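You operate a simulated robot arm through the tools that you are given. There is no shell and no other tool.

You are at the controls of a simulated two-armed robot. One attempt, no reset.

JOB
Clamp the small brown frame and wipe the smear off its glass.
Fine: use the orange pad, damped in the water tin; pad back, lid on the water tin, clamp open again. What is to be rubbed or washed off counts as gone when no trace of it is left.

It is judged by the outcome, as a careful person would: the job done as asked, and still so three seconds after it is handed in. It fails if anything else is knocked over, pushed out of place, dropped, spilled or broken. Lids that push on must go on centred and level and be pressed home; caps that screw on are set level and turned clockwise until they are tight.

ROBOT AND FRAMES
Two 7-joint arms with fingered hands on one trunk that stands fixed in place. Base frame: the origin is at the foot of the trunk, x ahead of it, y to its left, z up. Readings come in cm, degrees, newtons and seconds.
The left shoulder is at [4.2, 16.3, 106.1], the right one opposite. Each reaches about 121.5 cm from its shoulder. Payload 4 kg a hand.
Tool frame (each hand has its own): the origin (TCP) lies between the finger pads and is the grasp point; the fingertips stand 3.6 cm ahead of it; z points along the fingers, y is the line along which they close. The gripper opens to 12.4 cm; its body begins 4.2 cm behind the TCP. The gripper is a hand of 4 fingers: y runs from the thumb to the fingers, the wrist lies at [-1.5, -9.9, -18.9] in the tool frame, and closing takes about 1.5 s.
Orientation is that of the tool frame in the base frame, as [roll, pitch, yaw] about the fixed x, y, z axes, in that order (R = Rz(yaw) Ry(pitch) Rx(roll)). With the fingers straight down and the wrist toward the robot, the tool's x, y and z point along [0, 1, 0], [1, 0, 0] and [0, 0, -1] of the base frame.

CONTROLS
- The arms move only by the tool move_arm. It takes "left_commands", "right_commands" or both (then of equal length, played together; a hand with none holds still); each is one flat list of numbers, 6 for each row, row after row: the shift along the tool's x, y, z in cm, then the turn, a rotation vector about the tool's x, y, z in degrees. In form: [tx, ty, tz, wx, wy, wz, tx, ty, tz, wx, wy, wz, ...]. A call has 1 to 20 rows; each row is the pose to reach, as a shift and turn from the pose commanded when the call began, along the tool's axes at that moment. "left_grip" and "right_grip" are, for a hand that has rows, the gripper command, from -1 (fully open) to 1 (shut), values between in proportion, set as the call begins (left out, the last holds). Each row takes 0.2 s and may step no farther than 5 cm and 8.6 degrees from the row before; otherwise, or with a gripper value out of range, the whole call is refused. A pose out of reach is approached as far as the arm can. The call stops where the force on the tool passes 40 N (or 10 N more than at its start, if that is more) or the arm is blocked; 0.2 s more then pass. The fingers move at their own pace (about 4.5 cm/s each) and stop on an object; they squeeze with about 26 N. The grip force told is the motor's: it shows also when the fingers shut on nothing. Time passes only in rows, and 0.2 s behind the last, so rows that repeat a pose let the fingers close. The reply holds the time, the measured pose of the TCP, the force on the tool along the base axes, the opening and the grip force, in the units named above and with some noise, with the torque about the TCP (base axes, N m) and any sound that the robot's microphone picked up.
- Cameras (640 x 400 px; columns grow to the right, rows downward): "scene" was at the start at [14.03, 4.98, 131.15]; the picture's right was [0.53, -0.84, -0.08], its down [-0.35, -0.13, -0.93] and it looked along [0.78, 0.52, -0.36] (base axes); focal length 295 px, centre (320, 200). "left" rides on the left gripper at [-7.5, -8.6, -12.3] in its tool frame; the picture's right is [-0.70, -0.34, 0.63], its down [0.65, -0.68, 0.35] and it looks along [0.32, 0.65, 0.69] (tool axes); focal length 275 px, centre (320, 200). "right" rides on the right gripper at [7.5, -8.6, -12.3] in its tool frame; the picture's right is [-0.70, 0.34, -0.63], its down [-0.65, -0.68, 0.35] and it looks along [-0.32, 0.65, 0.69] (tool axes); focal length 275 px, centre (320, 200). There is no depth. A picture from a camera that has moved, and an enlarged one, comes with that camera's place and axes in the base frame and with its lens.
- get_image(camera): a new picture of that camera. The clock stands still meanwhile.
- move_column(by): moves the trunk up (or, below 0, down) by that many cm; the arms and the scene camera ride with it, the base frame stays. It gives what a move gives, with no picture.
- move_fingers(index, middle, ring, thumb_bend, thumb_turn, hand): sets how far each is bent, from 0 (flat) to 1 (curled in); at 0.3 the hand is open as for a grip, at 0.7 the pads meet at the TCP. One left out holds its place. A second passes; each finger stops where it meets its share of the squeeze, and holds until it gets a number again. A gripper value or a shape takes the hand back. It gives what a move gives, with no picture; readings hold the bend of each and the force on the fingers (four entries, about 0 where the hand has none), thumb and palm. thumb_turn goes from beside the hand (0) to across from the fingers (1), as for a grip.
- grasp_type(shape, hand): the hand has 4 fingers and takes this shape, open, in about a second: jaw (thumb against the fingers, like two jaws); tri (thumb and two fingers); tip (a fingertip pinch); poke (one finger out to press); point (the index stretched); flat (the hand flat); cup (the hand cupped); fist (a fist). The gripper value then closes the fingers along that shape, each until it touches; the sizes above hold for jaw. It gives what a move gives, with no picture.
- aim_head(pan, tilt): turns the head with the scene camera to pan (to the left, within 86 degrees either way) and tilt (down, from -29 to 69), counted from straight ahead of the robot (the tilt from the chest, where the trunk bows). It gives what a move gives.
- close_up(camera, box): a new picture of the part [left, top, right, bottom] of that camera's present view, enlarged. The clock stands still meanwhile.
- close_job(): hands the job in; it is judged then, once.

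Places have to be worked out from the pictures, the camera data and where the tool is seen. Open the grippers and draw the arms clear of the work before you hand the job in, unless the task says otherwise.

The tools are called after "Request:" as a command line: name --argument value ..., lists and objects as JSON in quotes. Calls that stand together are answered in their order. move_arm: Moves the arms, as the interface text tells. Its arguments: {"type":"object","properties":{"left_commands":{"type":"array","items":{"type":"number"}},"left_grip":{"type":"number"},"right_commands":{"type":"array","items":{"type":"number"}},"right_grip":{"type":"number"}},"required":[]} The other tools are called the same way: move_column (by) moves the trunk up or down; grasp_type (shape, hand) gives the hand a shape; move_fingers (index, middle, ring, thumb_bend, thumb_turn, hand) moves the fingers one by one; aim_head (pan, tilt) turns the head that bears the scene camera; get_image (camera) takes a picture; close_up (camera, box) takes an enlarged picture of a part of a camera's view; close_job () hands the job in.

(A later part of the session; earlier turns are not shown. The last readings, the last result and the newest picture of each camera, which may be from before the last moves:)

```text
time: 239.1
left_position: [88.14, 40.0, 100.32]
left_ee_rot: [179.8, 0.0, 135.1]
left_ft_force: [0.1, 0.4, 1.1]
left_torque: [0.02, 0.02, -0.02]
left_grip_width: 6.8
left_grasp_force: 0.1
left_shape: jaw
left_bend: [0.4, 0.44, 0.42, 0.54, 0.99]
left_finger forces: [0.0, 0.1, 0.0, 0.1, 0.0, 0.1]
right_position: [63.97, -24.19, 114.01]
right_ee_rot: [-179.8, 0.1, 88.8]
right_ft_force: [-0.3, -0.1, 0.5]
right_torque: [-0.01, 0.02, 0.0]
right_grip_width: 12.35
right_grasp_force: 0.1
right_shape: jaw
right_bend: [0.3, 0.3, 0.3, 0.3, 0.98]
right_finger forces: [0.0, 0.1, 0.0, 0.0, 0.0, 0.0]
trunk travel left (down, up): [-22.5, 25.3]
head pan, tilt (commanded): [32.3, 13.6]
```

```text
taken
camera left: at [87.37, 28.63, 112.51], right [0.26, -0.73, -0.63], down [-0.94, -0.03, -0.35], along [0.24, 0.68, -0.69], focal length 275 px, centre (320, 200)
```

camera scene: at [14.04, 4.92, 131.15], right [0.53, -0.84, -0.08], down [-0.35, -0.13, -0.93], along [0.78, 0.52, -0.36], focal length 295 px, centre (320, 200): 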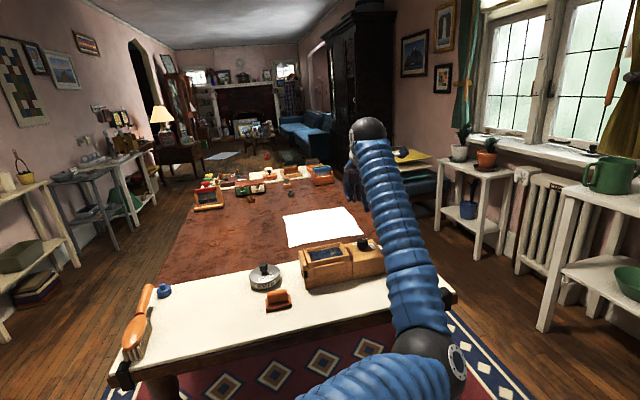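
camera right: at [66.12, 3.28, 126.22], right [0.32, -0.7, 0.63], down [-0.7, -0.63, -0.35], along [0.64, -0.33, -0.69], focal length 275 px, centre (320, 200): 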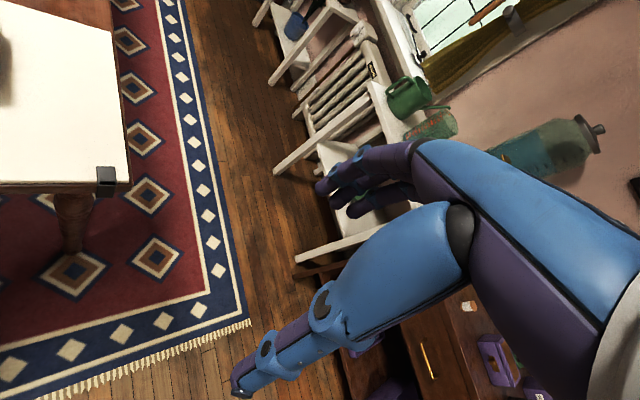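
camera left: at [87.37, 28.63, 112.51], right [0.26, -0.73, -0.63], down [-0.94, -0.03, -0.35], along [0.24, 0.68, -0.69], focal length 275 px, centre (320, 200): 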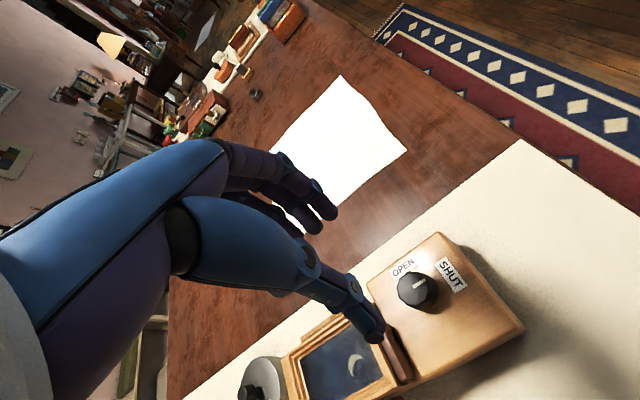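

The full turn is reachable. I turn back to -46° over the knob and lower around it, as at the end of the closing turn.

Request:
move_arm --left_commands '[0, 0, 0, 0, 0, 8, 0, 0, 0, 0, 0, 16, 0, 0, 0, 0, 0, 24, 0, 0, 0, 0, 0, 32, 0, 0, 0, 0, 0, 40, 0, 0, 0, 0, 0, 48, 0, 0, 0, 0, 0, 56, 0, 0, 0, 0, 0, 64, 0, 0, 0, 0, 0, 72, 0, 0, 0, 0, 0, 80, 0, 0, 0, 0, 0, 88, 0, 0, 0, 0, 0, 91]'

Request:
move_arm --left_commands '[0, 0, 3, 0, 0, 0, 0, 0, 6, 0, 0, 0, 0, 0, 9, 0, 0, 0, 0, 0, 10.5, 0, 0, 0, 0, 0, 10.5, 0, 0, 0]'

Request:
close_up --camera "scene" --box '[310, 200, 410, 280]'

Request:
get_image --camera "left"

```text
time: 241.7
left_position: [88.08, 39.9, 100.32]
left_ee_rot: [179.9, -0.2, 43.8]
left_ft_force: [0.3, -0.9, -0.6]
left_torque: [-0.01, -0.02, 0.0]
left_grip_width: 6.81
left_grasp_force: 0.0
left_shape: jaw
left_bend: [0.4, 0.44, 0.42, 0.54, 0.99]
left_finger forces: [0.0, 0.1, 0.0, 0.0, 0.0, 0.0]
right_position: [64.09, -24.25, 114.17]
right_ee_rot: [-179.9, 0.0, 88.7]
right_ft_force: [-0.1, -0.2, 0.0]
right_torque: [-0.03, -0.01, 0.04]
right_grip_width: 12.36
right_grasp_force: 0.1
right_shape: jaw
right_bend: [0.3, 0.3, 0.3, 0.3, 0.98]
right_finger forces: [0.0, 0.0, 0.0, 0.0, 0.0, 0.1]
trunk travel left (down, up): [-22.5, 25.3]
head pan, tilt (commanded): [32.3, 13.6]
```

```text
time: 242.9
left_position: [88.17, 40.03, 89.73]
left_ee_rot: [180.0, -0.2, 44.0]
left_ft_force: [0.4, -0.7, 0.3]
left_torque: [-0.01, -0.02, 0.02]
left_grip_width: 6.8
left_grasp_force: 0.0
left_shape: jaw
left_bend: [0.4, 0.44, 0.42, 0.54, 0.99]
left_finger forces: [0.1, 0.0, 0.1, 0.0, 0.1, 0.0]
right_position: [64.05, -24.22, 114.14]
right_ee_rot: [-179.8, -0.1, 88.9]
right_ft_force: [-0.2, 0.1, -0.2]
right_torque: [-0.01, 0.02, -0.01]
right_grip_width: 12.38
right_grasp_force: 0.0
right_shape: jaw
right_bend: [0.3, 0.3, 0.3, 0.3, 0.98]
right_finger forces: [0.0, 0.0, 0.1, 0.0, 0.0, 0.0]
trunk travel left (down, up): [-22.5, 25.3]
head pan, tilt (commanded): [32.3, 13.6]
```

```text
5.00 times, centred on (360, 240) of scene
camera zoom: at [14.03, 4.92, 131.16], right [0.53, -0.84, -0.08], down [-0.35, -0.13, -0.93], along [0.78, 0.52, -0.36], focal length 1477 px, centre (120, 0)
```

zoom: 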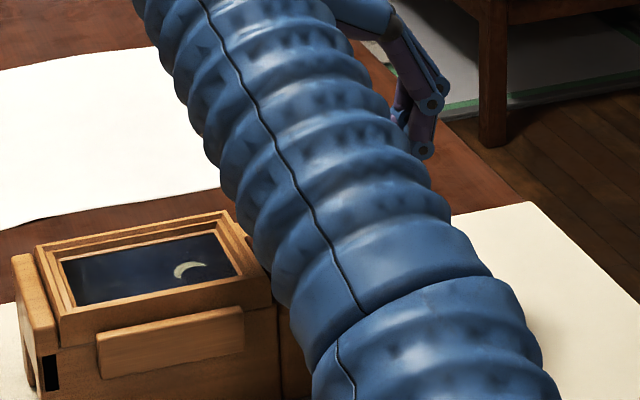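

```text
taken
camera left: at [76.84, 41.03, 101.96], right [-0.73, -0.24, -0.64], down [-0.01, 0.94, -0.34], along [0.68, -0.25, -0.69], focal length 275 px, centre (320, 200)
```

left: 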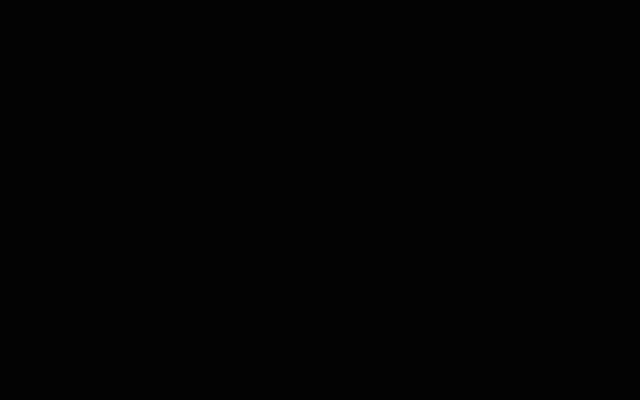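

Both views are hidden by the forearm, but the position matches the earlier one exactly. I lower the last 3.1 cm carefully, watching the forces, and close on the knob.

Request:
move_arm --left_commands '[0, 0, 1, 0, 0, 0, 0, 0, 2, 0, 0, 0, 0, 0, 3.1, 0, 0, 0, 0, 0, 3.1, 0, 0, 0]'

Request:
move_arm --left_commands '[0, 0, 0, 0, 0, 0, 0, 0, 0, 0, 0, 0, 0, 0, 0, 0, 0, 0, 0, 0, 0, 0, 0, 0, 0, 0, 0, 0, 0, 0, 0, 0, 0, 0, 0, 0, 0, 0, 0, 0, 0, 0]' --left_grip 1

```text
time: 243.9
left_position: [88.11, 40.04, 86.69]
left_ee_rot: [180.0, -0.2, 43.9]
left_ft_force: [-0.6, 0.8, -0.6]
left_torque: [0.03, 0.01, 0.02]
left_grip_width: 6.82
left_grasp_force: 0.0
left_shape: jaw
left_bend: [0.4, 0.44, 0.42, 0.54, 0.99]
left_finger forces: [0.0, 0.0, 0.0, 0.0, 0.2, 0.0]
right_position: [64.14, -24.15, 114.15]
right_ee_rot: [-180.0, 0.0, 88.7]
right_ft_force: [1.1, 0.0, 0.4]
right_torque: [-0.01, -0.03, 0.0]
right_grip_width: 12.36
right_grasp_force: 0.1
right_shape: jaw
right_bend: [0.3, 0.3, 0.3, 0.3, 0.98]
right_finger forces: [0.0, 0.1, 0.1, 0.0, 0.0, 0.1]
trunk travel left (down, up): [-22.5, 25.3]
head pan, tilt (commanded): [32.3, 13.6]
```

```text
time: 245.5
left_position: [88.05, 40.02, 86.79]
left_ee_rot: [179.9, -0.2, 43.9]
left_ft_force: [-3.1, 5.6, 6.6]
left_torque: [-0.06, -0.05, 0.0]
left_grip_width: 3.99
left_grasp_force: 25.8
left_shape: jaw
left_bend: [0.58, 0.61, 0.67, 0.56, 1.0]
left_finger forces: [14.2, 8.5, 0.0, 0.1, 26.6, 0.1]
right_position: [64.04, -24.09, 114.18]
right_ee_rot: [179.9, -0.1, 88.8]
right_ft_force: [-1.0, 0.3, -1.1]
right_torque: [0.01, 0.04, 0.02]
right_grip_width: 12.35
right_grasp_force: 0.0
right_shape: jaw
right_bend: [0.3, 0.3, 0.3, 0.3, 0.98]
right_finger forces: [0.1, 0.0, 0.1, 0.0, 0.0, 0.0]
trunk travel left (down, up): [-22.5, 25.3]
head pan, tilt (commanded): [32.3, 13.6]
```

The knob is gripped (4.0 cm, 26 N). I turn it counter-clockwise 40° first.

Request:
move_arm --left_commands '[0, 0, 0, 0, 0, -8, 0, 0, 0, 0, 0, -16, 0, 0, 0, 0, 0, -24, 0, 0, 0, 0, 0, -32, 0, 0, 0, 0, 0, -40]'

Request:
get_image --camera "scene"

Request:
get_image --camera "left"

```text
time: 246.7
left_position: [87.96, 40.05, 86.75]
left_ee_rot: [179.8, -0.2, 84.1]
left_ft_force: [-5.6, 7.0, 9.6]
left_torque: [0.16, -0.06, -0.01]
left_grip_width: 3.98
left_grasp_force: 26.4
left_shape: jaw
left_bend: [0.58, 0.61, 0.67, 0.56, 1.0]
left_finger forces: [13.1, 10.4, 0.0, 0.0, 29.7, 0.0]
right_position: [63.83, -24.09, 114.3]
right_ee_rot: [180.0, 0.0, 88.8]
right_ft_force: [-0.6, 0.7, -0.5]
right_torque: [-0.02, 0.02, -0.02]
right_grip_width: 12.36
right_grasp_force: 0.0
right_shape: jaw
right_bend: [0.3, 0.3, 0.3, 0.3, 0.98]
right_finger forces: [0.0, 0.1, 0.0, 0.0, 0.0, 0.1]
trunk travel left (down, up): [-22.5, 25.3]
head pan, tilt (commanded): [32.3, 13.6]
```

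```text
taken
camera scene: at [13.92, 4.93, 131.17], right [0.53, -0.84, -0.08], down [-0.34, -0.13, -0.93], along [0.78, 0.52, -0.36], focal length 295 px, centre (320, 200)
```

scene: 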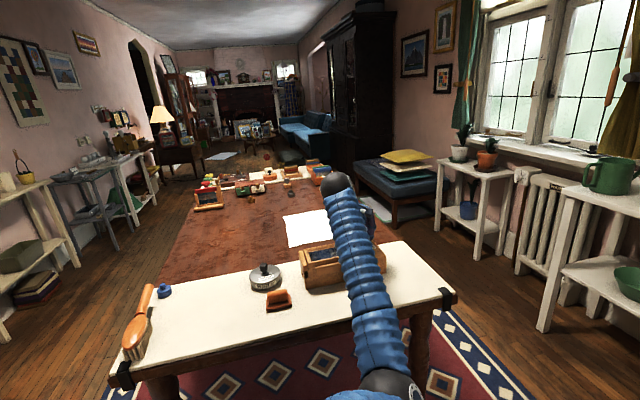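

```text
taken
camera left: at [78.75, 33.51, 98.98], right [-0.4, -0.66, -0.64], down [-0.61, 0.71, -0.35], along [0.68, 0.25, -0.69], focal length 275 px, centre (320, 200)
```

left: 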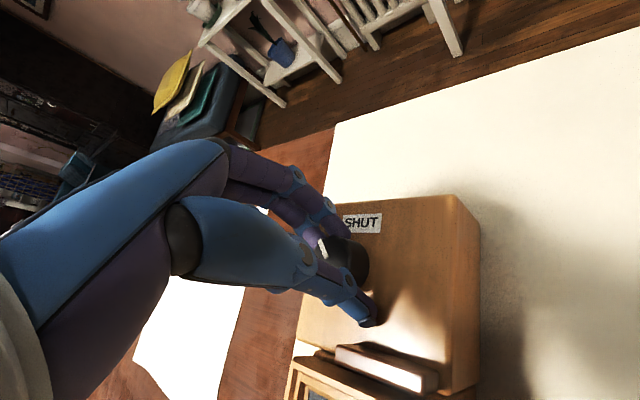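

The knob turns with the hand. I turn the remaining 50°.

Request:
move_arm --left_commands '[0, 0, -0.05, 0, 0, -8, 0, 0, -0.1, 0, 0, -16, 0, 0, -0.1, 0, 0, -24, 0, 0, -0.1, 0, 0, -32, 0, 0, -0.1, 0, 0, -40, 0, 0, -0.1, 0, 0, -48, 0, 0, -0.1, 0, 0, -51]'

Request:
close_up --camera "left" --box '[260, 160, 500, 340]'

Request:
get_image --camera "scene"

```text
time: 248.3
left_position: [88.07, 40.03, 86.88]
left_ee_rot: [179.8, 0.0, 135.1]
left_ft_force: [-9.6, 8.0, 3.4]
left_torque: [0.4, 0.05, 0.03]
left_grip_width: 3.83
left_grasp_force: 26.0
left_shape: jaw
left_bend: [0.58, 0.61, 0.67, 0.57, 1.0]
left_finger forces: [12.6, 12.2, 0.1, 0.0, 24.0, 0.0]
right_position: [64.08, -24.08, 114.15]
right_ee_rot: [-179.9, 0.1, 88.8]
right_ft_force: [-0.7, -0.1, -0.4]
right_torque: [-0.02, 0.01, 0.01]
right_grip_width: 12.37
right_grasp_force: 0.2
right_shape: jaw
right_bend: [0.3, 0.3, 0.3, 0.3, 0.98]
right_finger forces: [0.0, 0.1, 0.1, 0.0, 0.0, 0.1]
trunk travel left (down, up): [-22.5, 25.3]
head pan, tilt (commanded): [32.3, 13.6]
```

```text
2.22 times, centred on (380, 250) of left
camera zoom: at [87.32, 28.73, 99.06], right [0.26, -0.73, -0.63], down [-0.94, -0.03, -0.35], along [0.24, 0.68, -0.69], focal length 612 px, centre (187, 89)
```

zoom: 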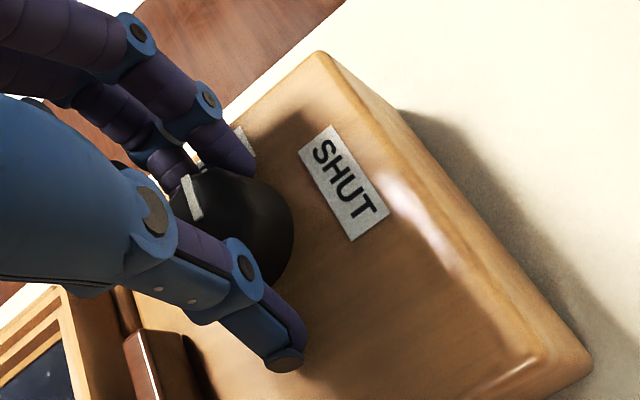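

```text
taken
camera scene: at [13.94, 4.96, 131.16], right [0.53, -0.84, -0.08], down [-0.34, -0.13, -0.93], along [0.78, 0.52, -0.36], focal length 295 px, centre (320, 200)
```

scene: 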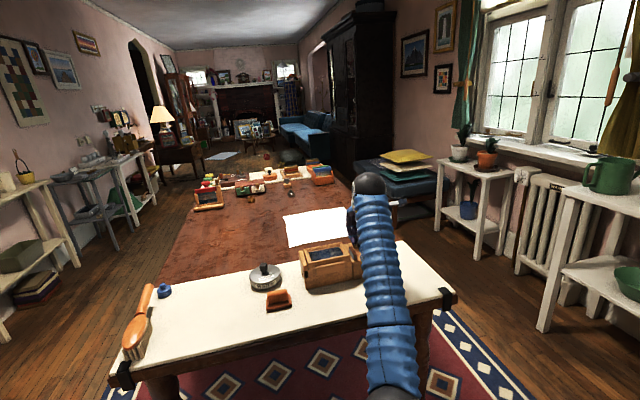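

The pointer is back within about 5° of OPEN (bearing ~40° against 45°). I turn a few degrees more.

Request:
move_arm --left_commands '[0, 0, 0, 0, 0, -4, 0, 0, 0, 0, 0, -8, 0, 0, 0, 0, 0, -8]'

Request:
close_up --camera "left" --box '[260, 160, 500, 340]'

```text
time: 249.1
left_position: [88.0, 40.07, 86.83]
left_ee_rot: [179.7, 0.1, 143.0]
left_ft_force: [-10.4, 6.6, 1.9]
left_torque: [0.33, 0.05, -0.06]
left_grip_width: 3.8
left_grasp_force: 26.1
left_shape: jaw
left_bend: [0.59, 0.6, 0.67, 0.57, 1.0]
left_finger forces: [12.0, 12.0, 0.0, 0.0, 23.8, 0.0]
right_position: [64.05, -24.03, 114.14]
right_ee_rot: [-180.0, 0.0, 88.8]
right_ft_force: [0.6, 0.5, -0.5]
right_torque: [0.0, 0.0, -0.04]
right_grip_width: 12.38
right_grasp_force: 0.1
right_shape: jaw
right_bend: [0.3, 0.3, 0.3, 0.3, 0.98]
right_finger forces: [0.0, 0.0, 0.0, 0.0, 0.1, 0.0]
trunk travel left (down, up): [-22.5, 25.3]
head pan, tilt (commanded): [32.3, 13.6]
```

```text
2.22 times, centred on (380, 250) of left
camera zoom: at [88.93, 28.72, 99.08], right [0.36, -0.69, -0.63], down [-0.92, -0.16, -0.35], along [0.14, 0.71, -0.69], focal length 612 px, centre (187, 89)
```

zoom: 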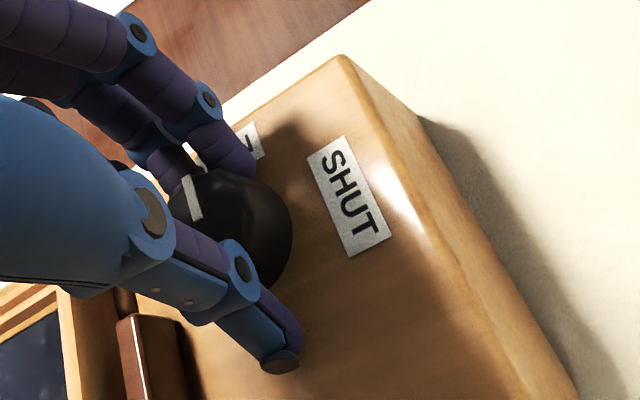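

The knob turned with the hand and now points at OPEN; the jaw has moved away from the frame. I open the fingers and lift off.

Request:
move_arm --left_commands '[0, 0, 0, 0, 0, 0, 0, 0, 0, 0, 0, 0, 0, 0, 0, 0, 0, 0, 0, 0, 0, 0, 0, 0, 0, 0, 0, 0, 0, 0, 0, 0, -2, 0, 0, 0, 0, 0, -5, 0, 0, 0, 0, 0, -9, 0, 0, 0, 0, 0, -12, 0, 0, 0]' --left_grip -0.2

Request:
close_up --camera "left" --box '[340, 220, 520, 370]'

Request:
get_image --camera "scene"

```text
time: 251.1
left_position: [88.08, 40.01, 98.84]
left_ee_rot: [179.9, 0.0, 143.0]
left_ft_force: [0.0, -0.3, 0.3]
left_torque: [-0.02, -0.01, -0.01]
left_grip_width: 7.41
left_grasp_force: 0.0
left_shape: jaw
left_bend: [0.38, 0.42, 0.4, 0.53, 0.99]
left_finger forces: [0.1, 0.0, 0.1, 0.0, 0.0, 0.0]
right_position: [64.0, -24.22, 114.07]
right_ee_rot: [-179.9, 0.0, 88.8]
right_ft_force: [-0.3, 0.4, -0.3]
right_torque: [0.02, -0.02, -0.02]
right_grip_width: 12.37
right_grasp_force: 0.1
right_shape: jaw
right_bend: [0.3, 0.3, 0.3, 0.3, 0.98]
right_finger forces: [0.1, 0.1, 0.0, 0.1, 0.0, 0.0]
trunk travel left (down, up): [-22.5, 25.3]
head pan, tilt (commanded): [32.3, 13.6]
```

```text
2.67 times, centred on (430, 295) of left
camera zoom: at [88.89, 28.65, 111.09], right [0.35, -0.69, -0.63], down [-0.92, -0.15, -0.35], along [0.14, 0.71, -0.69], focal length 734 px, centre (27, -53)
```

zoom: 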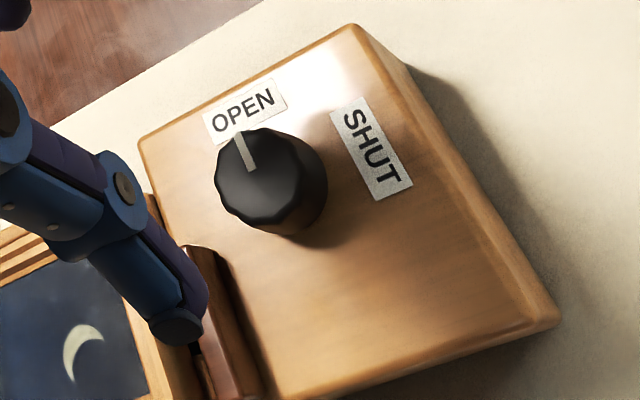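

```text
taken
camera scene: at [14.01, 4.92, 131.16], right [0.53, -0.84, -0.08], down [-0.35, -0.13, -0.93], along [0.78, 0.52, -0.36], focal length 295 px, centre (320, 200)
```

scene: 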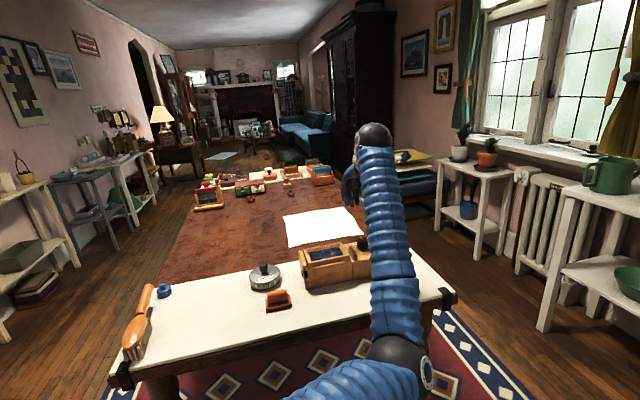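

The knob points at OPEN again and the jaw is open. I raise the left hand and take it back to its starting place, clear of the work.

Request:
move_arm --left_commands '[0, 0, -4, 0, 0, 0, 2, 0.2, -8, 0, 0, 3, 6, 0.6, -10.5, 0, 0, 7, 10.2, 1.0, -12, 0, 0, 11, 14.4, 1.5, -13, 0, 0, 15, 18.6, 1.9, -14, 0, 0, 19, 22.8, 2.3, -15, 0, 0, 23, 27, 2.8, -15.5, 0, 0, 28, 31.3, 3.2, -16, 0, 0, 33, 35.6, 3.6, -16, 0, 0, 38, 39.9, 4.1, -16, 0, 0, 43, 44.2, 4.5, -16, 0, 0, 48, 48.3, 4.94, -16, 0, 0, 53]' --left_grip -1

Request:
get_image --camera "scene"

Request:
get_image --camera "left"

```text
time: 253.9
left_position: [52.38, 73.15, 114.84]
left_ee_rot: [179.8, -0.2, 89.9]
left_ft_force: [0.4, -0.7, 0.0]
left_torque: [-0.01, 0.01, 0.02]
left_grip_width: 12.34
left_grasp_force: 0.0
left_shape: jaw
left_bend: [0.3, 0.3, 0.3, 0.3, 0.98]
left_finger forces: [0.0, 0.0, 0.1, 0.1, 0.0, 0.0]
right_position: [63.87, -24.0, 114.21]
right_ee_rot: [-179.9, 0.0, 88.7]
right_ft_force: [-0.6, -0.2, 0.2]
right_torque: [0.01, -0.01, -0.03]
right_grip_width: 12.36
right_grasp_force: 0.1
right_shape: jaw
right_bend: [0.3, 0.3, 0.3, 0.3, 0.98]
right_finger forces: [0.0, 0.0, 0.0, 0.1, 0.0, 0.0]
trunk travel left (down, up): [-22.5, 25.3]
head pan, tilt (commanded): [32.3, 13.6]
```

```text
taken
camera scene: at [13.92, 5.01, 131.18], right [0.53, -0.85, -0.08], down [-0.34, -0.13, -0.93], along [0.78, 0.52, -0.36], focal length 295 px, centre (320, 200)
```

scene: 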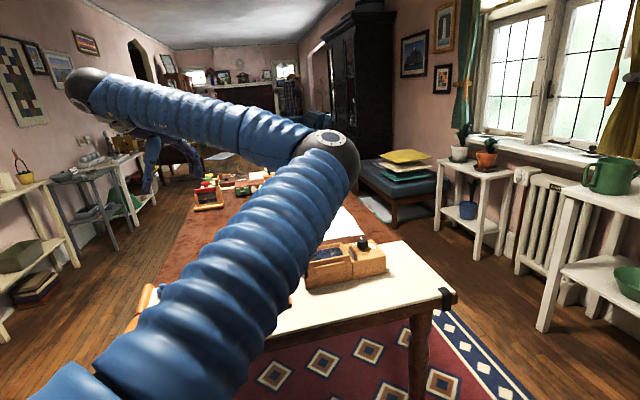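

```text
taken
camera left: at [43.83, 65.64, 127.02], right [-0.34, -0.69, -0.64], down [-0.68, 0.65, -0.35], along [0.65, 0.31, -0.69], focal length 275 px, centre (320, 200)
```

left: 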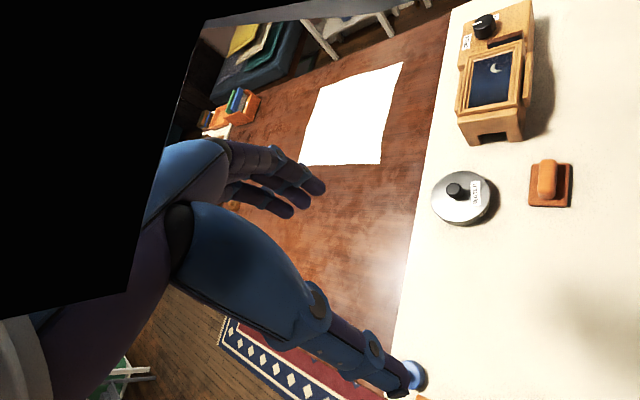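

From the starting viewpoint everything is in its place. I take enlarged views for a final check of the glass, knob, pad and lid.

Request:
close_up --camera "left" --box '[400, 0, 640, 150]'

Request:
close_up --camera "left" --box '[400, 140, 640, 290]'

Request:
close_up --camera "left" --box '[450, 30, 540, 120]'

Request:
close_up --camera "left" --box '[420, 160, 500, 235]'

```text
2.67 times, centred on (520, 75) of left
camera zoom: at [43.83, 65.64, 127.02], right [-0.34, -0.69, -0.64], down [-0.68, 0.65, -0.35], along [0.65, 0.31, -0.69], focal length 734 px, centre (-213, 533)
```

zoom: 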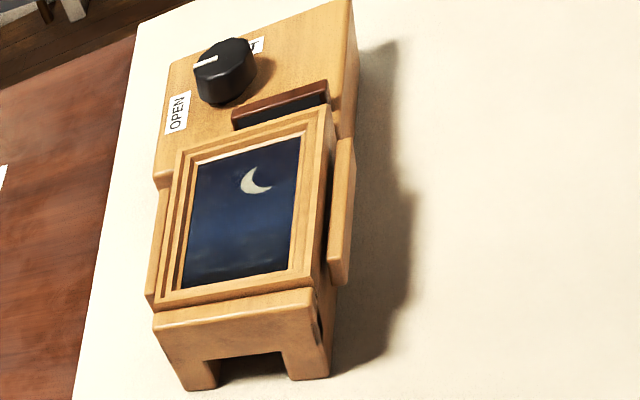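

```text
2.67 times, centred on (520, 215) of left
camera zoom: at [43.83, 65.64, 127.02], right [-0.34, -0.69, -0.64], down [-0.68, 0.65, -0.35], along [0.65, 0.31, -0.69], focal length 734 px, centre (-213, 160)
```

zoom: 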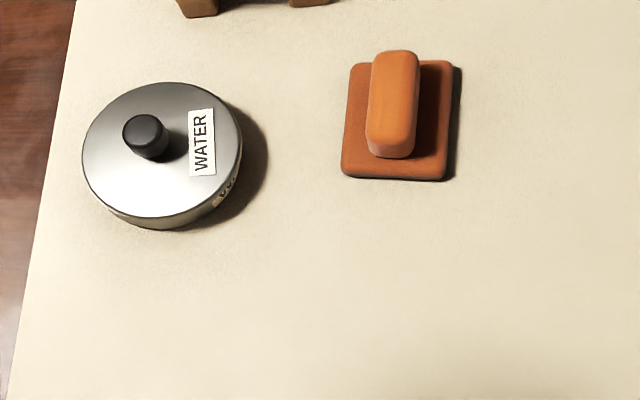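

```text
4.44 times, centred on (495, 75) of left
camera zoom: at [43.83, 65.64, 127.02], right [-0.34, -0.69, -0.64], down [-0.68, 0.65, -0.35], along [0.65, 0.31, -0.69], focal length 1224 px, centre (-458, 756)
```

zoom: 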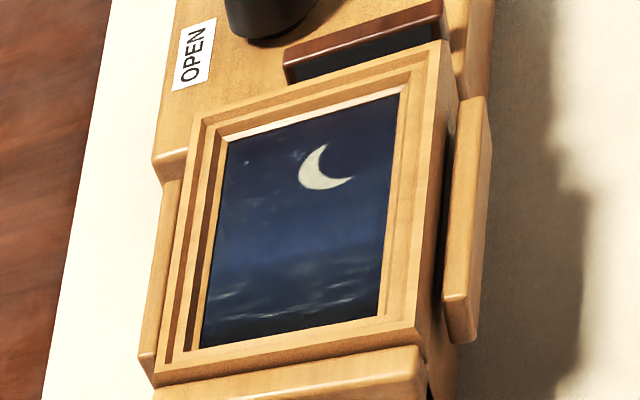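

```text
5.33 times, centred on (460, 198) of left
camera zoom: at [43.83, 65.64, 127.02], right [-0.34, -0.69, -0.64], down [-0.68, 0.65, -0.35], along [0.65, 0.31, -0.69], focal length 1468 px, centre (-427, 213)
```

zoom: 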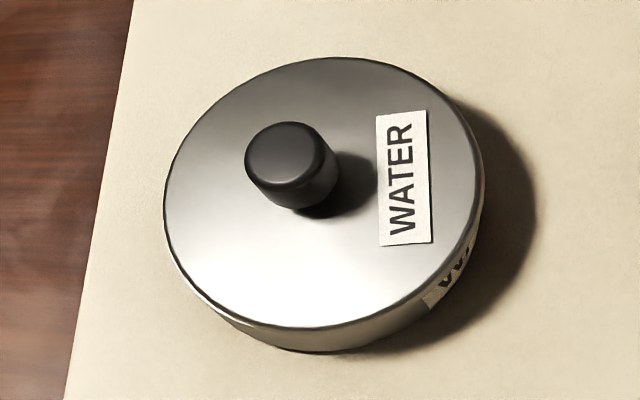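

The glass is spotless and the clamp open. I look once more at the joint between lid and tin at high zoom.

Request:
close_up --camera "left" --box '[428, 196, 478, 232]'

Request:
close_up --camera "left" --box '[468, 176, 498, 226]'

```text
11.11 times, centred on (453, 214) of left
camera zoom: at [43.83, 65.64, 127.02], right [-0.34, -0.69, -0.64], down [-0.68, 0.65, -0.35], along [0.65, 0.31, -0.69], focal length 3059 px, centre (-1158, 44)
```

zoom: 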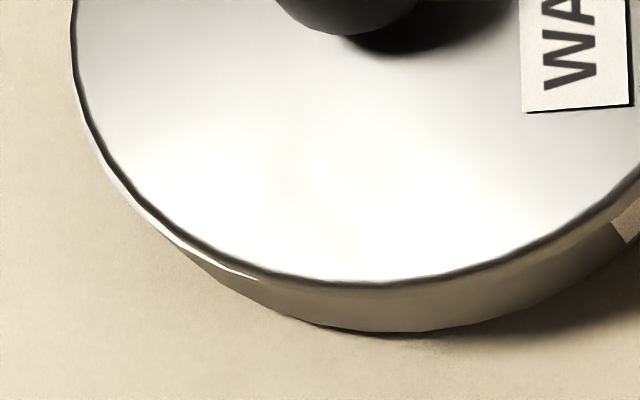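

```text
8.00 times, centred on (483, 201) of left
camera zoom: at [43.83, 65.64, 127.02], right [-0.34, -0.69, -0.64], down [-0.68, 0.65, -0.35], along [0.65, 0.31, -0.69], focal length 2202 px, centre (-984, 192)
```

zoom: 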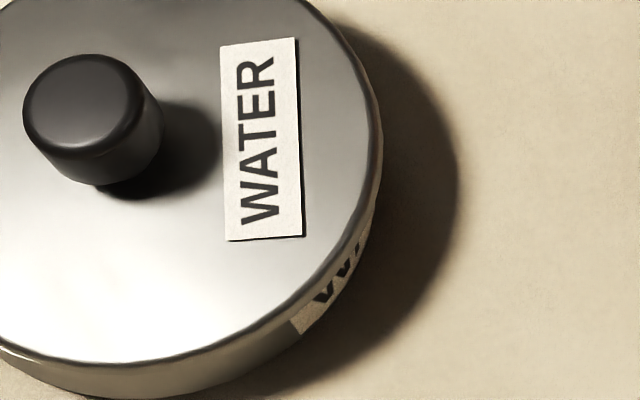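

The high zoom shows the press slid the lid about 0.3 cm toward -y (a sliver of rim shows on the left). Since it is already home, I only need gentle centring nudges now. I bring the hand back over it at 45°.

Request:
move_arm --left_commands '[-1.6, 2.5, 2.5, 0, 0, -7.5, -3.3, 5, 5.5, 0, 0, -15, -4.9, 7.5, 8.8, 0, 0, -22.5, -6.6, 10, 12.2, 0, 0, -30, -8.2, 12.5, 15.8, 0, 0, -37.5, -9.85, 15, 19.5, 0, 0, -45, -9.85, 15, 19.5, 0, 0, -45]' --left_grip 0.3

Request:
get_image --camera "scene"

Request:
close_up --camera "left" --box '[340, 220, 480, 350]'

```text
time: 255.5
left_position: [67.4, 63.2, 95.48]
left_ee_rot: [179.7, 0.1, 135.1]
left_ft_force: [-0.3, 0.6, 0.3]
left_torque: [-0.04, 0.01, 0.0]
left_grip_width: 4.37
left_grasp_force: 0.1
left_shape: jaw
left_bend: [0.49, 0.52, 0.51, 0.6, 1.0]
left_finger forces: [0.0, 0.0, 0.0, 0.0, 0.1, 0.1]
right_position: [63.96, -24.19, 114.2]
right_ee_rot: [180.0, 0.0, 88.8]
right_ft_force: [0.0, 0.2, -0.2]
right_torque: [-0.01, -0.02, -0.01]
right_grip_width: 12.37
right_grasp_force: 0.0
right_shape: jaw
right_bend: [0.3, 0.3, 0.3, 0.3, 0.98]
right_finger forces: [0.0, 0.0, 0.1, 0.1, 0.0, 0.0]
trunk travel left (down, up): [-22.5, 25.3]
head pan, tilt (commanded): [32.3, 13.6]
```

```text
taken
camera scene: at [13.97, 4.94, 131.18], right [0.53, -0.84, -0.08], down [-0.34, -0.13, -0.93], along [0.78, 0.52, -0.36], focal length 295 px, centre (320, 200)
```

scene: 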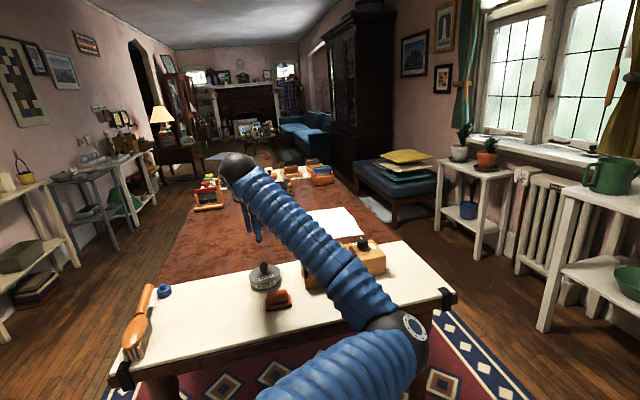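

```text
3.08 times, centred on (410, 285) of left
camera zoom: at [66.64, 51.92, 107.61], right [0.26, -0.73, -0.63], down [-0.94, -0.03, -0.35], along [0.24, 0.68, -0.69], focal length 847 px, centre (43, -62)
```

zoom: 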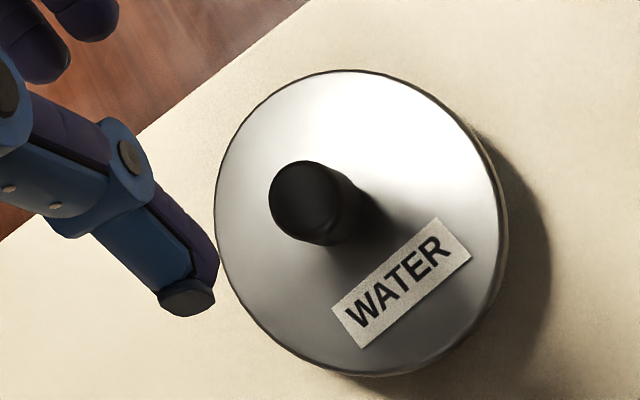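

I measure the sideways offset in the head view as well before nudging.

Request:
close_up --camera "scene" --box '[244, 260, 292, 290]'

Request:
close_up --camera "scene" --box '[246, 266, 270, 288]'

Request:
close_up --camera "scene" --box '[264, 258, 288, 280]'

```text
13.33 times, centred on (268, 275) of scene
camera zoom: at [13.97, 4.94, 131.18], right [0.53, -0.84, -0.08], down [-0.34, -0.13, -0.93], along [0.78, 0.52, -0.36], focal length 3939 px, centre (1013, -800)
```

zoom: 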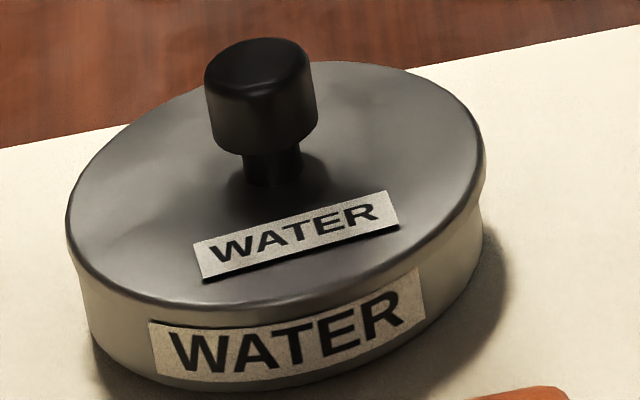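

```text
16.00 times, centred on (258, 277) of scene
camera zoom: at [13.97, 4.94, 131.18], right [0.53, -0.84, -0.08], down [-0.34, -0.13, -0.93], along [0.78, 0.52, -0.36], focal length 4726 px, centre (1312, -1032)
```

zoom: 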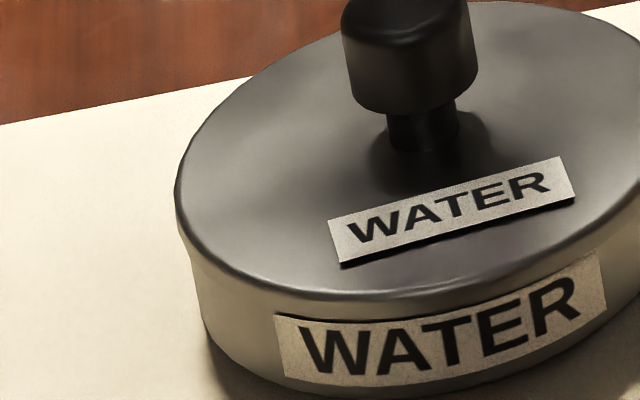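

```text
16.00 times, centred on (276, 269) of scene
camera zoom: at [13.97, 4.94, 131.18], right [0.53, -0.84, -0.08], down [-0.34, -0.13, -0.93], along [0.78, 0.52, -0.36], focal length 4726 px, centre (1024, -904)
```

zoom: 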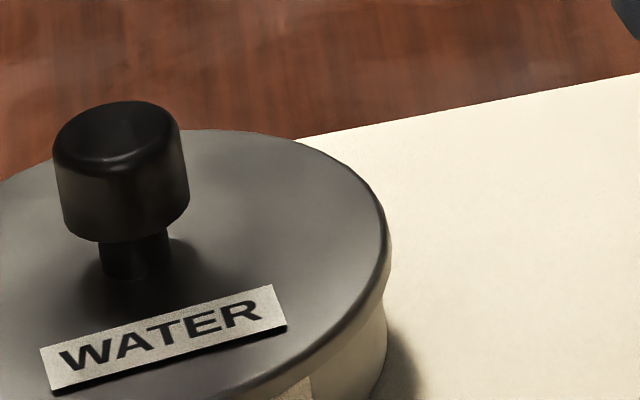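

The lid is off by about (-0.15, -0.33) cm. I try turning the hand to about 63° so that one thumb push along that line re-centres it.

Request:
move_arm --left_commands '[0, 0, 0, 0, 0, -6, 0, 0, 0, 0, 0, -12, 0, 0, 0, 0, 0, -18, 0, 0, 0, 0, 0, -18]'

Request:
close_up --camera "left" --box '[340, 220, 480, 350]'

```text
time: 256.5
left_position: [67.46, 63.27, 95.42]
left_ee_rot: [179.8, 0.0, 153.0]
left_ft_force: [-0.6, 0.0, -0.8]
left_torque: [0.01, 0.0, -0.02]
left_grip_width: 4.38
left_grasp_force: 0.0
left_shape: jaw
left_bend: [0.49, 0.52, 0.51, 0.6, 1.0]
left_finger forces: [0.0, 0.0, 0.0, 0.0, 0.0, 0.0]
right_position: [64.04, -24.12, 114.08]
right_ee_rot: [-179.8, 0.0, 88.8]
right_ft_force: [1.0, -0.2, 1.1]
right_torque: [-0.03, -0.03, 0.0]
right_grip_width: 12.38
right_grasp_force: 0.1
right_shape: jaw
right_bend: [0.3, 0.3, 0.3, 0.3, 0.98]
right_finger forces: [0.0, 0.0, 0.0, 0.1, 0.1, 0.1]
trunk travel left (down, up): [-22.5, 25.3]
head pan, tilt (commanded): [32.3, 13.6]
```

```text
3.08 times, centred on (410, 285) of left
camera zoom: at [70.29, 52.17, 107.55], right [0.47, -0.61, -0.63], down [-0.88, -0.31, -0.35], along [0.02, 0.72, -0.69], focal length 847 px, centre (43, -62)
```

zoom: 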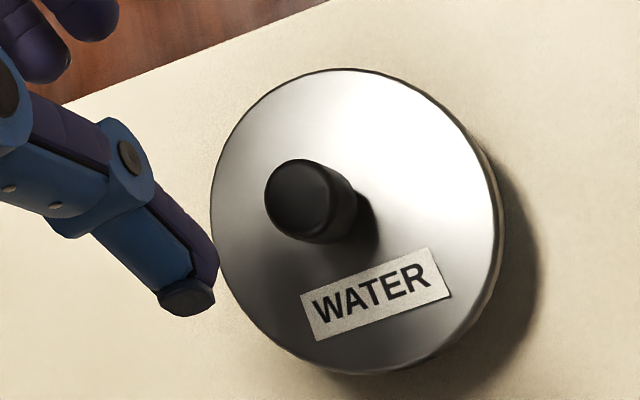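

63° is reachable and the knob lines up with the thumb. I lower beside it and push in small steps, looking after each.

Request:
move_arm --left_commands '[0, 0, 3.5, 0, 0, 0, 0, 0, 7, 0, 0, 0, 0, 0, 10, 0, 0, 0, 0, 0, 11, 0, 0, 0, 0, 0.2, 11, 0, 0, 0, 0, 0.2, 11, 0, 0, 0]'

Request:
move_arm --left_commands '[0, 0.12, 0, 0, 0, 0, 0, 0.12, 0, 0, 0, 0]'

Request:
close_up --camera "scene" --box '[244, 260, 292, 290]'

```text
time: 257.9
left_position: [67.47, 63.33, 84.27]
left_ee_rot: [179.9, 0.1, 152.9]
left_ft_force: [0.2, 0.1, -0.2]
left_torque: [-0.02, 0.02, -0.02]
left_grip_width: 4.37
left_grasp_force: 0.0
left_shape: jaw
left_bend: [0.49, 0.52, 0.51, 0.6, 1.0]
left_finger forces: [0.0, 0.0, 0.0, 0.1, 0.0, 0.0]
right_position: [64.06, -24.14, 114.21]
right_ee_rot: [-179.9, 0.1, 88.8]
right_ft_force: [0.1, -0.1, 0.7]
right_torque: [0.01, 0.01, 0.01]
right_grip_width: 12.36
right_grasp_force: 0.0
right_shape: jaw
right_bend: [0.3, 0.3, 0.3, 0.3, 0.98]
right_finger forces: [0.1, 0.0, 0.0, 0.0, 0.0, 0.1]
trunk travel left (down, up): [-22.5, 25.3]
head pan, tilt (commanded): [32.3, 13.6]
```

```text
time: 258.5
left_position: [67.65, 63.45, 84.33]
left_ee_rot: [179.9, 0.1, 152.9]
left_ft_force: [-0.8, -0.9, -0.4]
left_torque: [-0.01, 0.02, -0.02]
left_grip_width: 4.36
left_grasp_force: 0.0
left_shape: jaw
left_bend: [0.49, 0.52, 0.51, 0.6, 1.0]
left_finger forces: [0.0, 0.0, 0.1, 0.1, 0.1, 0.1]
right_position: [64.1, -24.13, 114.1]
right_ee_rot: [-179.9, 0.0, 88.8]
right_ft_force: [0.4, -0.6, -0.4]
right_torque: [-0.02, 0.01, 0.03]
right_grip_width: 12.39
right_grasp_force: 0.1
right_shape: jaw
right_bend: [0.3, 0.3, 0.3, 0.3, 0.98]
right_finger forces: [0.1, 0.0, 0.0, 0.0, 0.1, 0.0]
trunk travel left (down, up): [-22.5, 25.3]
head pan, tilt (commanded): [32.3, 13.6]
```

```text
13.33 times, centred on (268, 275) of scene
camera zoom: at [14.03, 4.93, 131.15], right [0.53, -0.84, -0.08], down [-0.35, -0.13, -0.93], along [0.78, 0.52, -0.36], focal length 3939 px, centre (1013, -800)
```

zoom: 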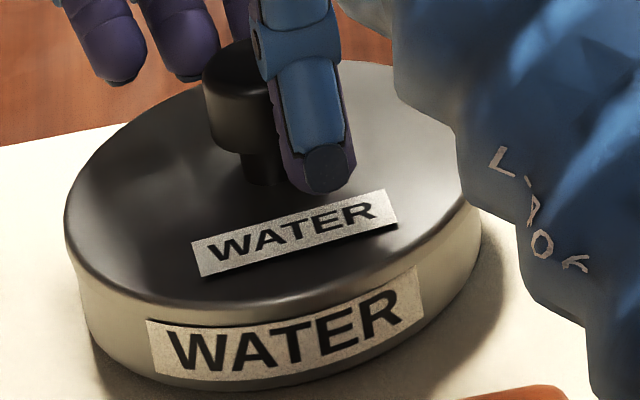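

No contact yet. I go on in 0.1 cm steps.

Request:
move_arm --left_commands '[0, 0.1, 0, 0, 0, 0, 0, 0.1, 0, 0, 0, 0]'

Request:
move_arm --left_commands '[0, 0.1, 0, 0, 0, 0, 0, 0.1, 0, 0, 0, 0]'

Request:
close_up --camera "scene" --box '[244, 260, 292, 290]'

```text
time: 259.1
left_position: [67.69, 63.58, 84.31]
left_ee_rot: [179.8, 0.1, 152.8]
left_ft_force: [0.0, -0.7, 0.1]
left_torque: [0.02, 0.02, -0.01]
left_grip_width: 4.37
left_grasp_force: 0.1
left_shape: jaw
left_bend: [0.49, 0.52, 0.51, 0.6, 1.0]
left_finger forces: [0.0, 0.0, 0.1, 0.0, 0.0, 0.0]
right_position: [64.03, -24.09, 114.09]
right_ee_rot: [-179.9, 0.0, 88.9]
right_ft_force: [-0.2, -0.7, -0.5]
right_torque: [0.01, -0.03, -0.02]
right_grip_width: 12.38
right_grasp_force: 0.0
right_shape: jaw
right_bend: [0.3, 0.3, 0.3, 0.3, 0.98]
right_finger forces: [0.0, 0.1, 0.0, 0.1, 0.0, 0.0]
trunk travel left (down, up): [-22.5, 25.3]
head pan, tilt (commanded): [32.3, 13.6]
```

```text
time: 259.7
left_position: [67.84, 63.75, 84.39]
left_ee_rot: [179.9, 0.2, 152.9]
left_ft_force: [0.0, -0.4, 0.3]
left_torque: [-0.02, 0.0, -0.01]
left_grip_width: 4.38
left_grasp_force: 0.0
left_shape: jaw
left_bend: [0.49, 0.52, 0.51, 0.6, 1.0]
left_finger forces: [0.0, 0.1, 0.0, 0.0, 0.0, 0.0]
right_position: [63.96, -24.16, 114.13]
right_ee_rot: [-180.0, -0.1, 88.8]
right_ft_force: [0.1, -1.3, -1.0]
right_torque: [0.03, 0.0, 0.04]
right_grip_width: 12.38
right_grasp_force: 0.1
right_shape: jaw
right_bend: [0.3, 0.3, 0.3, 0.3, 0.98]
right_finger forces: [0.1, 0.1, 0.0, 0.0, 0.0, 0.1]
trunk travel left (down, up): [-22.5, 25.3]
head pan, tilt (commanded): [32.3, 13.6]
```

```text
13.33 times, centred on (268, 275) of scene
camera zoom: at [14.03, 4.92, 131.15], right [0.53, -0.84, -0.08], down [-0.35, -0.13, -0.93], along [0.78, 0.52, -0.36], focal length 3939 px, centre (1013, -800)
```

zoom: 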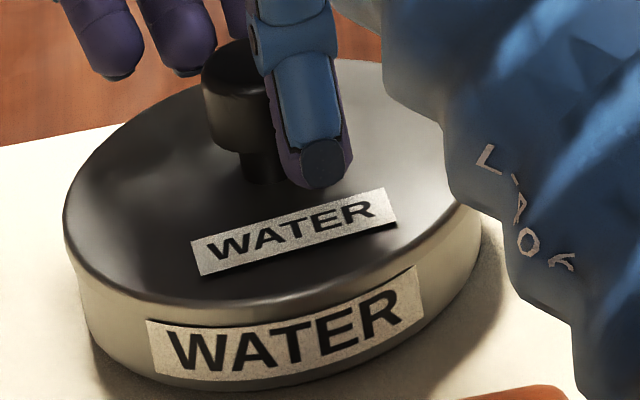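

Perhaps just touching now. I continue in 0.1 cm steps with a look each time.

Request:
move_arm --left_commands '[0, 0.1, 0, 0, 0, 0, 0, 0.1, 0, 0, 0, 0]'

Request:
close_up --camera "scene" --box '[244, 260, 292, 290]'

Request:
move_arm --left_commands '[0, 0.1, 0, 0, 0, 0, 0, 0.1, 0, 0, 0, 0]'

Request:
close_up --camera "scene" --box '[244, 260, 292, 290]'

```text
time: 260.3
left_position: [67.97, 63.78, 84.47]
left_ee_rot: [179.7, 0.1, 153.0]
left_ft_force: [-0.6, 1.4, 0.0]
left_torque: [-0.02, 0.02, 0.02]
left_grip_width: 4.4
left_grasp_force: 0.1
left_shape: jaw
left_bend: [0.49, 0.52, 0.51, 0.6, 1.0]
left_finger forces: [0.0, 0.1, 0.0, 0.1, 0.1, 0.0]
right_position: [64.17, -24.11, 114.11]
right_ee_rot: [-179.7, 0.0, 88.8]
right_ft_force: [-0.6, -0.1, -0.1]
right_torque: [0.01, 0.0, 0.04]
right_grip_width: 12.38
right_grasp_force: 0.0
right_shape: jaw
right_bend: [0.3, 0.3, 0.3, 0.3, 0.98]
right_finger forces: [0.0, 0.0, 0.0, 0.0, 0.0, 0.0]
trunk travel left (down, up): [-22.5, 25.3]
head pan, tilt (commanded): [32.3, 13.6]
```

```text
13.33 times, centred on (268, 275) of scene
camera zoom: at [14.03, 4.92, 131.15], right [0.53, -0.84, -0.08], down [-0.35, -0.13, -0.93], along [0.78, 0.52, -0.36], focal length 3939 px, centre (1013, -800)
```

zoom: 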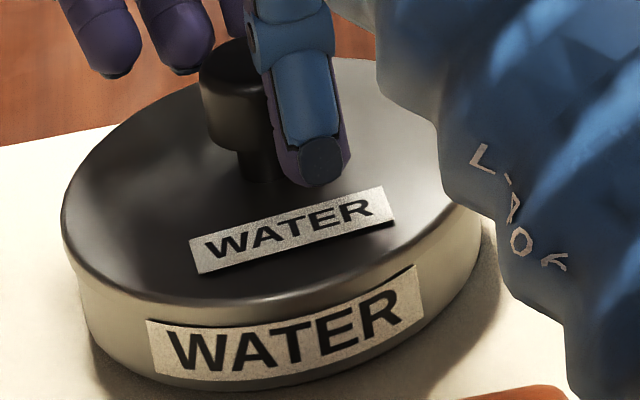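

```text
time: 260.9
left_position: [67.88, 63.83, 84.31]
left_ee_rot: [179.8, 0.1, 153.0]
left_ft_force: [-0.4, 0.1, -1.0]
left_torque: [0.01, 0.0, 0.04]
left_grip_width: 4.36
left_grasp_force: 0.1
left_shape: jaw
left_bend: [0.49, 0.52, 0.51, 0.6, 1.0]
left_finger forces: [0.1, 0.0, 0.0, 0.1, 0.1, 0.1]
right_position: [63.91, -24.17, 114.13]
right_ee_rot: [-180.0, 0.0, 88.8]
right_ft_force: [-0.1, 0.4, 0.0]
right_torque: [0.01, 0.01, -0.01]
right_grip_width: 12.35
right_grasp_force: 0.0
right_shape: jaw
right_bend: [0.3, 0.3, 0.3, 0.3, 0.98]
right_finger forces: [0.1, 0.1, 0.0, 0.0, 0.0, 0.0]
trunk travel left (down, up): [-22.5, 25.3]
head pan, tilt (commanded): [32.3, 13.6]
```

```text
13.33 times, centred on (268, 275) of scene
camera zoom: at [14.03, 4.93, 131.15], right [0.53, -0.84, -0.08], down [-0.35, -0.13, -0.93], along [0.78, 0.52, -0.36], focal length 3939 px, centre (1013, -800)
```

zoom: 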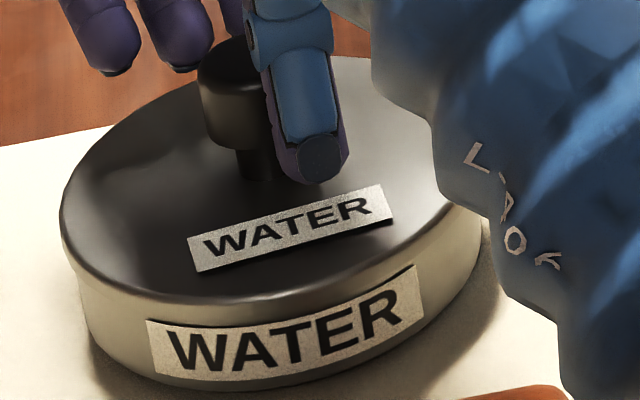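

The lid has moved about 0.27 cm the right way. One more 0.1 cm step should centre it.

Request:
move_arm --left_commands '[0, 0.1, 0, 0, 0, 0, 0, 0.1, 0, 0, 0, 0]'

Request:
close_up --camera "scene" --box '[244, 260, 292, 290]'

```text
time: 261.5
left_position: [67.86, 63.94, 84.51]
left_ee_rot: [179.8, 0.2, 152.9]
left_ft_force: [0.2, 0.0, 0.2]
left_torque: [0.0, 0.03, 0.03]
left_grip_width: 4.35
left_grasp_force: 0.1
left_shape: jaw
left_bend: [0.49, 0.52, 0.51, 0.6, 1.0]
left_finger forces: [0.0, 0.0, 0.0, 0.0, 0.2, 0.0]
right_position: [64.03, -24.17, 114.14]
right_ee_rot: [-179.9, 0.0, 88.8]
right_ft_force: [0.1, 0.5, -0.7]
right_torque: [0.0, -0.02, 0.02]
right_grip_width: 12.38
right_grasp_force: 0.0
right_shape: jaw
right_bend: [0.3, 0.3, 0.3, 0.3, 0.98]
right_finger forces: [0.1, 0.1, 0.1, 0.0, 0.0, 0.0]
trunk travel left (down, up): [-22.5, 25.3]
head pan, tilt (commanded): [32.3, 13.6]
```

```text
13.33 times, centred on (268, 275) of scene
camera zoom: at [14.03, 4.93, 131.15], right [0.53, -0.84, -0.08], down [-0.35, -0.13, -0.93], along [0.78, 0.52, -0.36], focal length 3939 px, centre (1013, -800)
```

zoom: 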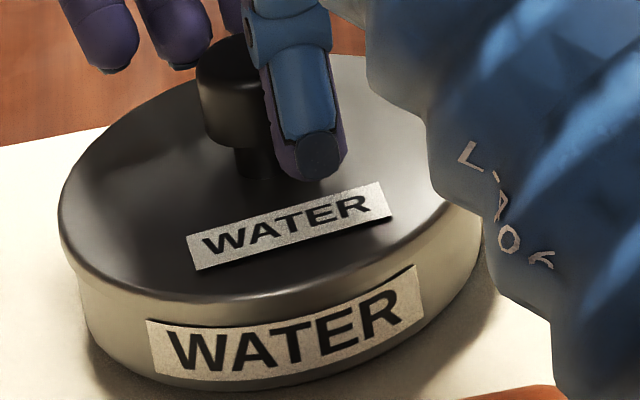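

Good. I back the thumb off, lift the hand and return to the starting place for a final check.

Request:
move_arm --left_commands '[0, -0.4, 0, 0, 0, 0, 0, -0.4, -3.5, 0, 0, 0, 0, -0.4, -7.5, 0, 0, 0, 0, -0.4, -11.5, 0, 0, 0, 0.2, -2.5, -14.5, 0, 0, 5, 1.5, -5, -17, 0, 0, 11, 4, -6.5, -19, 0, 0, 18, 7, -7, -21, 0, 0, 25, 10, -6.5, -23, 0, 0, 32, 12.5, -5.5, -25, 0, 0, 39, 14.5, -4, -27, 0, 0, 46, 16.3, -2.6, -28.5, 0, 0, 54, 17.5, -1.6, -29.5, 0, 0, 62]'

Request:
get_image --camera "left"

Request:
get_image --camera "scene"

```text
time: 264.3
left_position: [51.46, 70.5, 113.95]
left_ee_rot: [179.8, -0.1, 90.8]
left_ft_force: [0.3, 0.0, -0.6]
left_torque: [0.02, 0.03, 0.03]
left_grip_width: 4.34
left_grasp_force: 0.0
left_shape: jaw
left_bend: [0.49, 0.52, 0.51, 0.6, 1.0]
left_finger forces: [0.0, 0.1, 0.0, 0.0, 0.0, 0.0]
right_position: [63.99, -24.11, 114.32]
right_ee_rot: [179.9, 0.1, 88.8]
right_ft_force: [-0.3, -0.5, 0.7]
right_torque: [0.03, -0.02, 0.01]
right_grip_width: 12.39
right_grasp_force: 0.0
right_shape: jaw
right_bend: [0.3, 0.3, 0.3, 0.3, 0.98]
right_finger forces: [0.1, 0.1, 0.0, 0.0, 0.0, 0.0]
trunk travel left (down, up): [-22.5, 25.3]
head pan, tilt (commanded): [32.3, 13.6]
```

```text
taken
camera left: at [43.01, 62.79, 126.08], right [-0.33, -0.7, -0.64], down [-0.69, 0.64, -0.35], along [0.65, 0.33, -0.69], focal length 275 px, centre (320, 200)
```

left: 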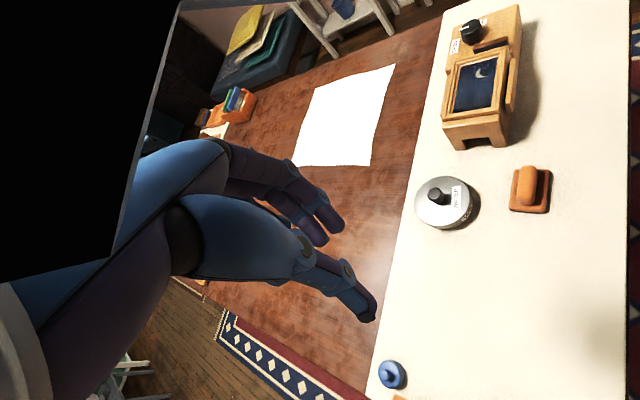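

```text
taken
camera scene: at [13.95, 4.94, 131.17], right [0.53, -0.84, -0.08], down [-0.34, -0.13, -0.93], along [0.78, 0.52, -0.36], focal length 295 px, centre (320, 200)
```

scene: 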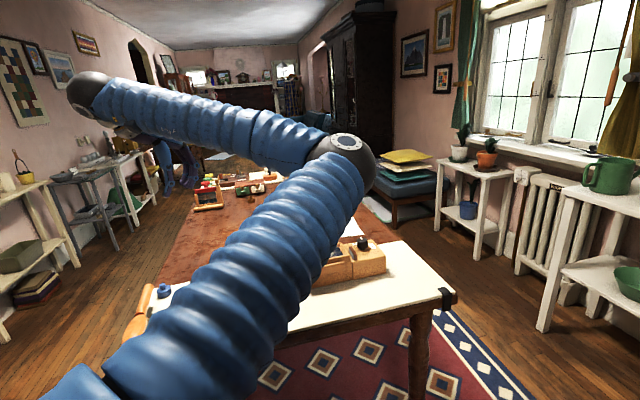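

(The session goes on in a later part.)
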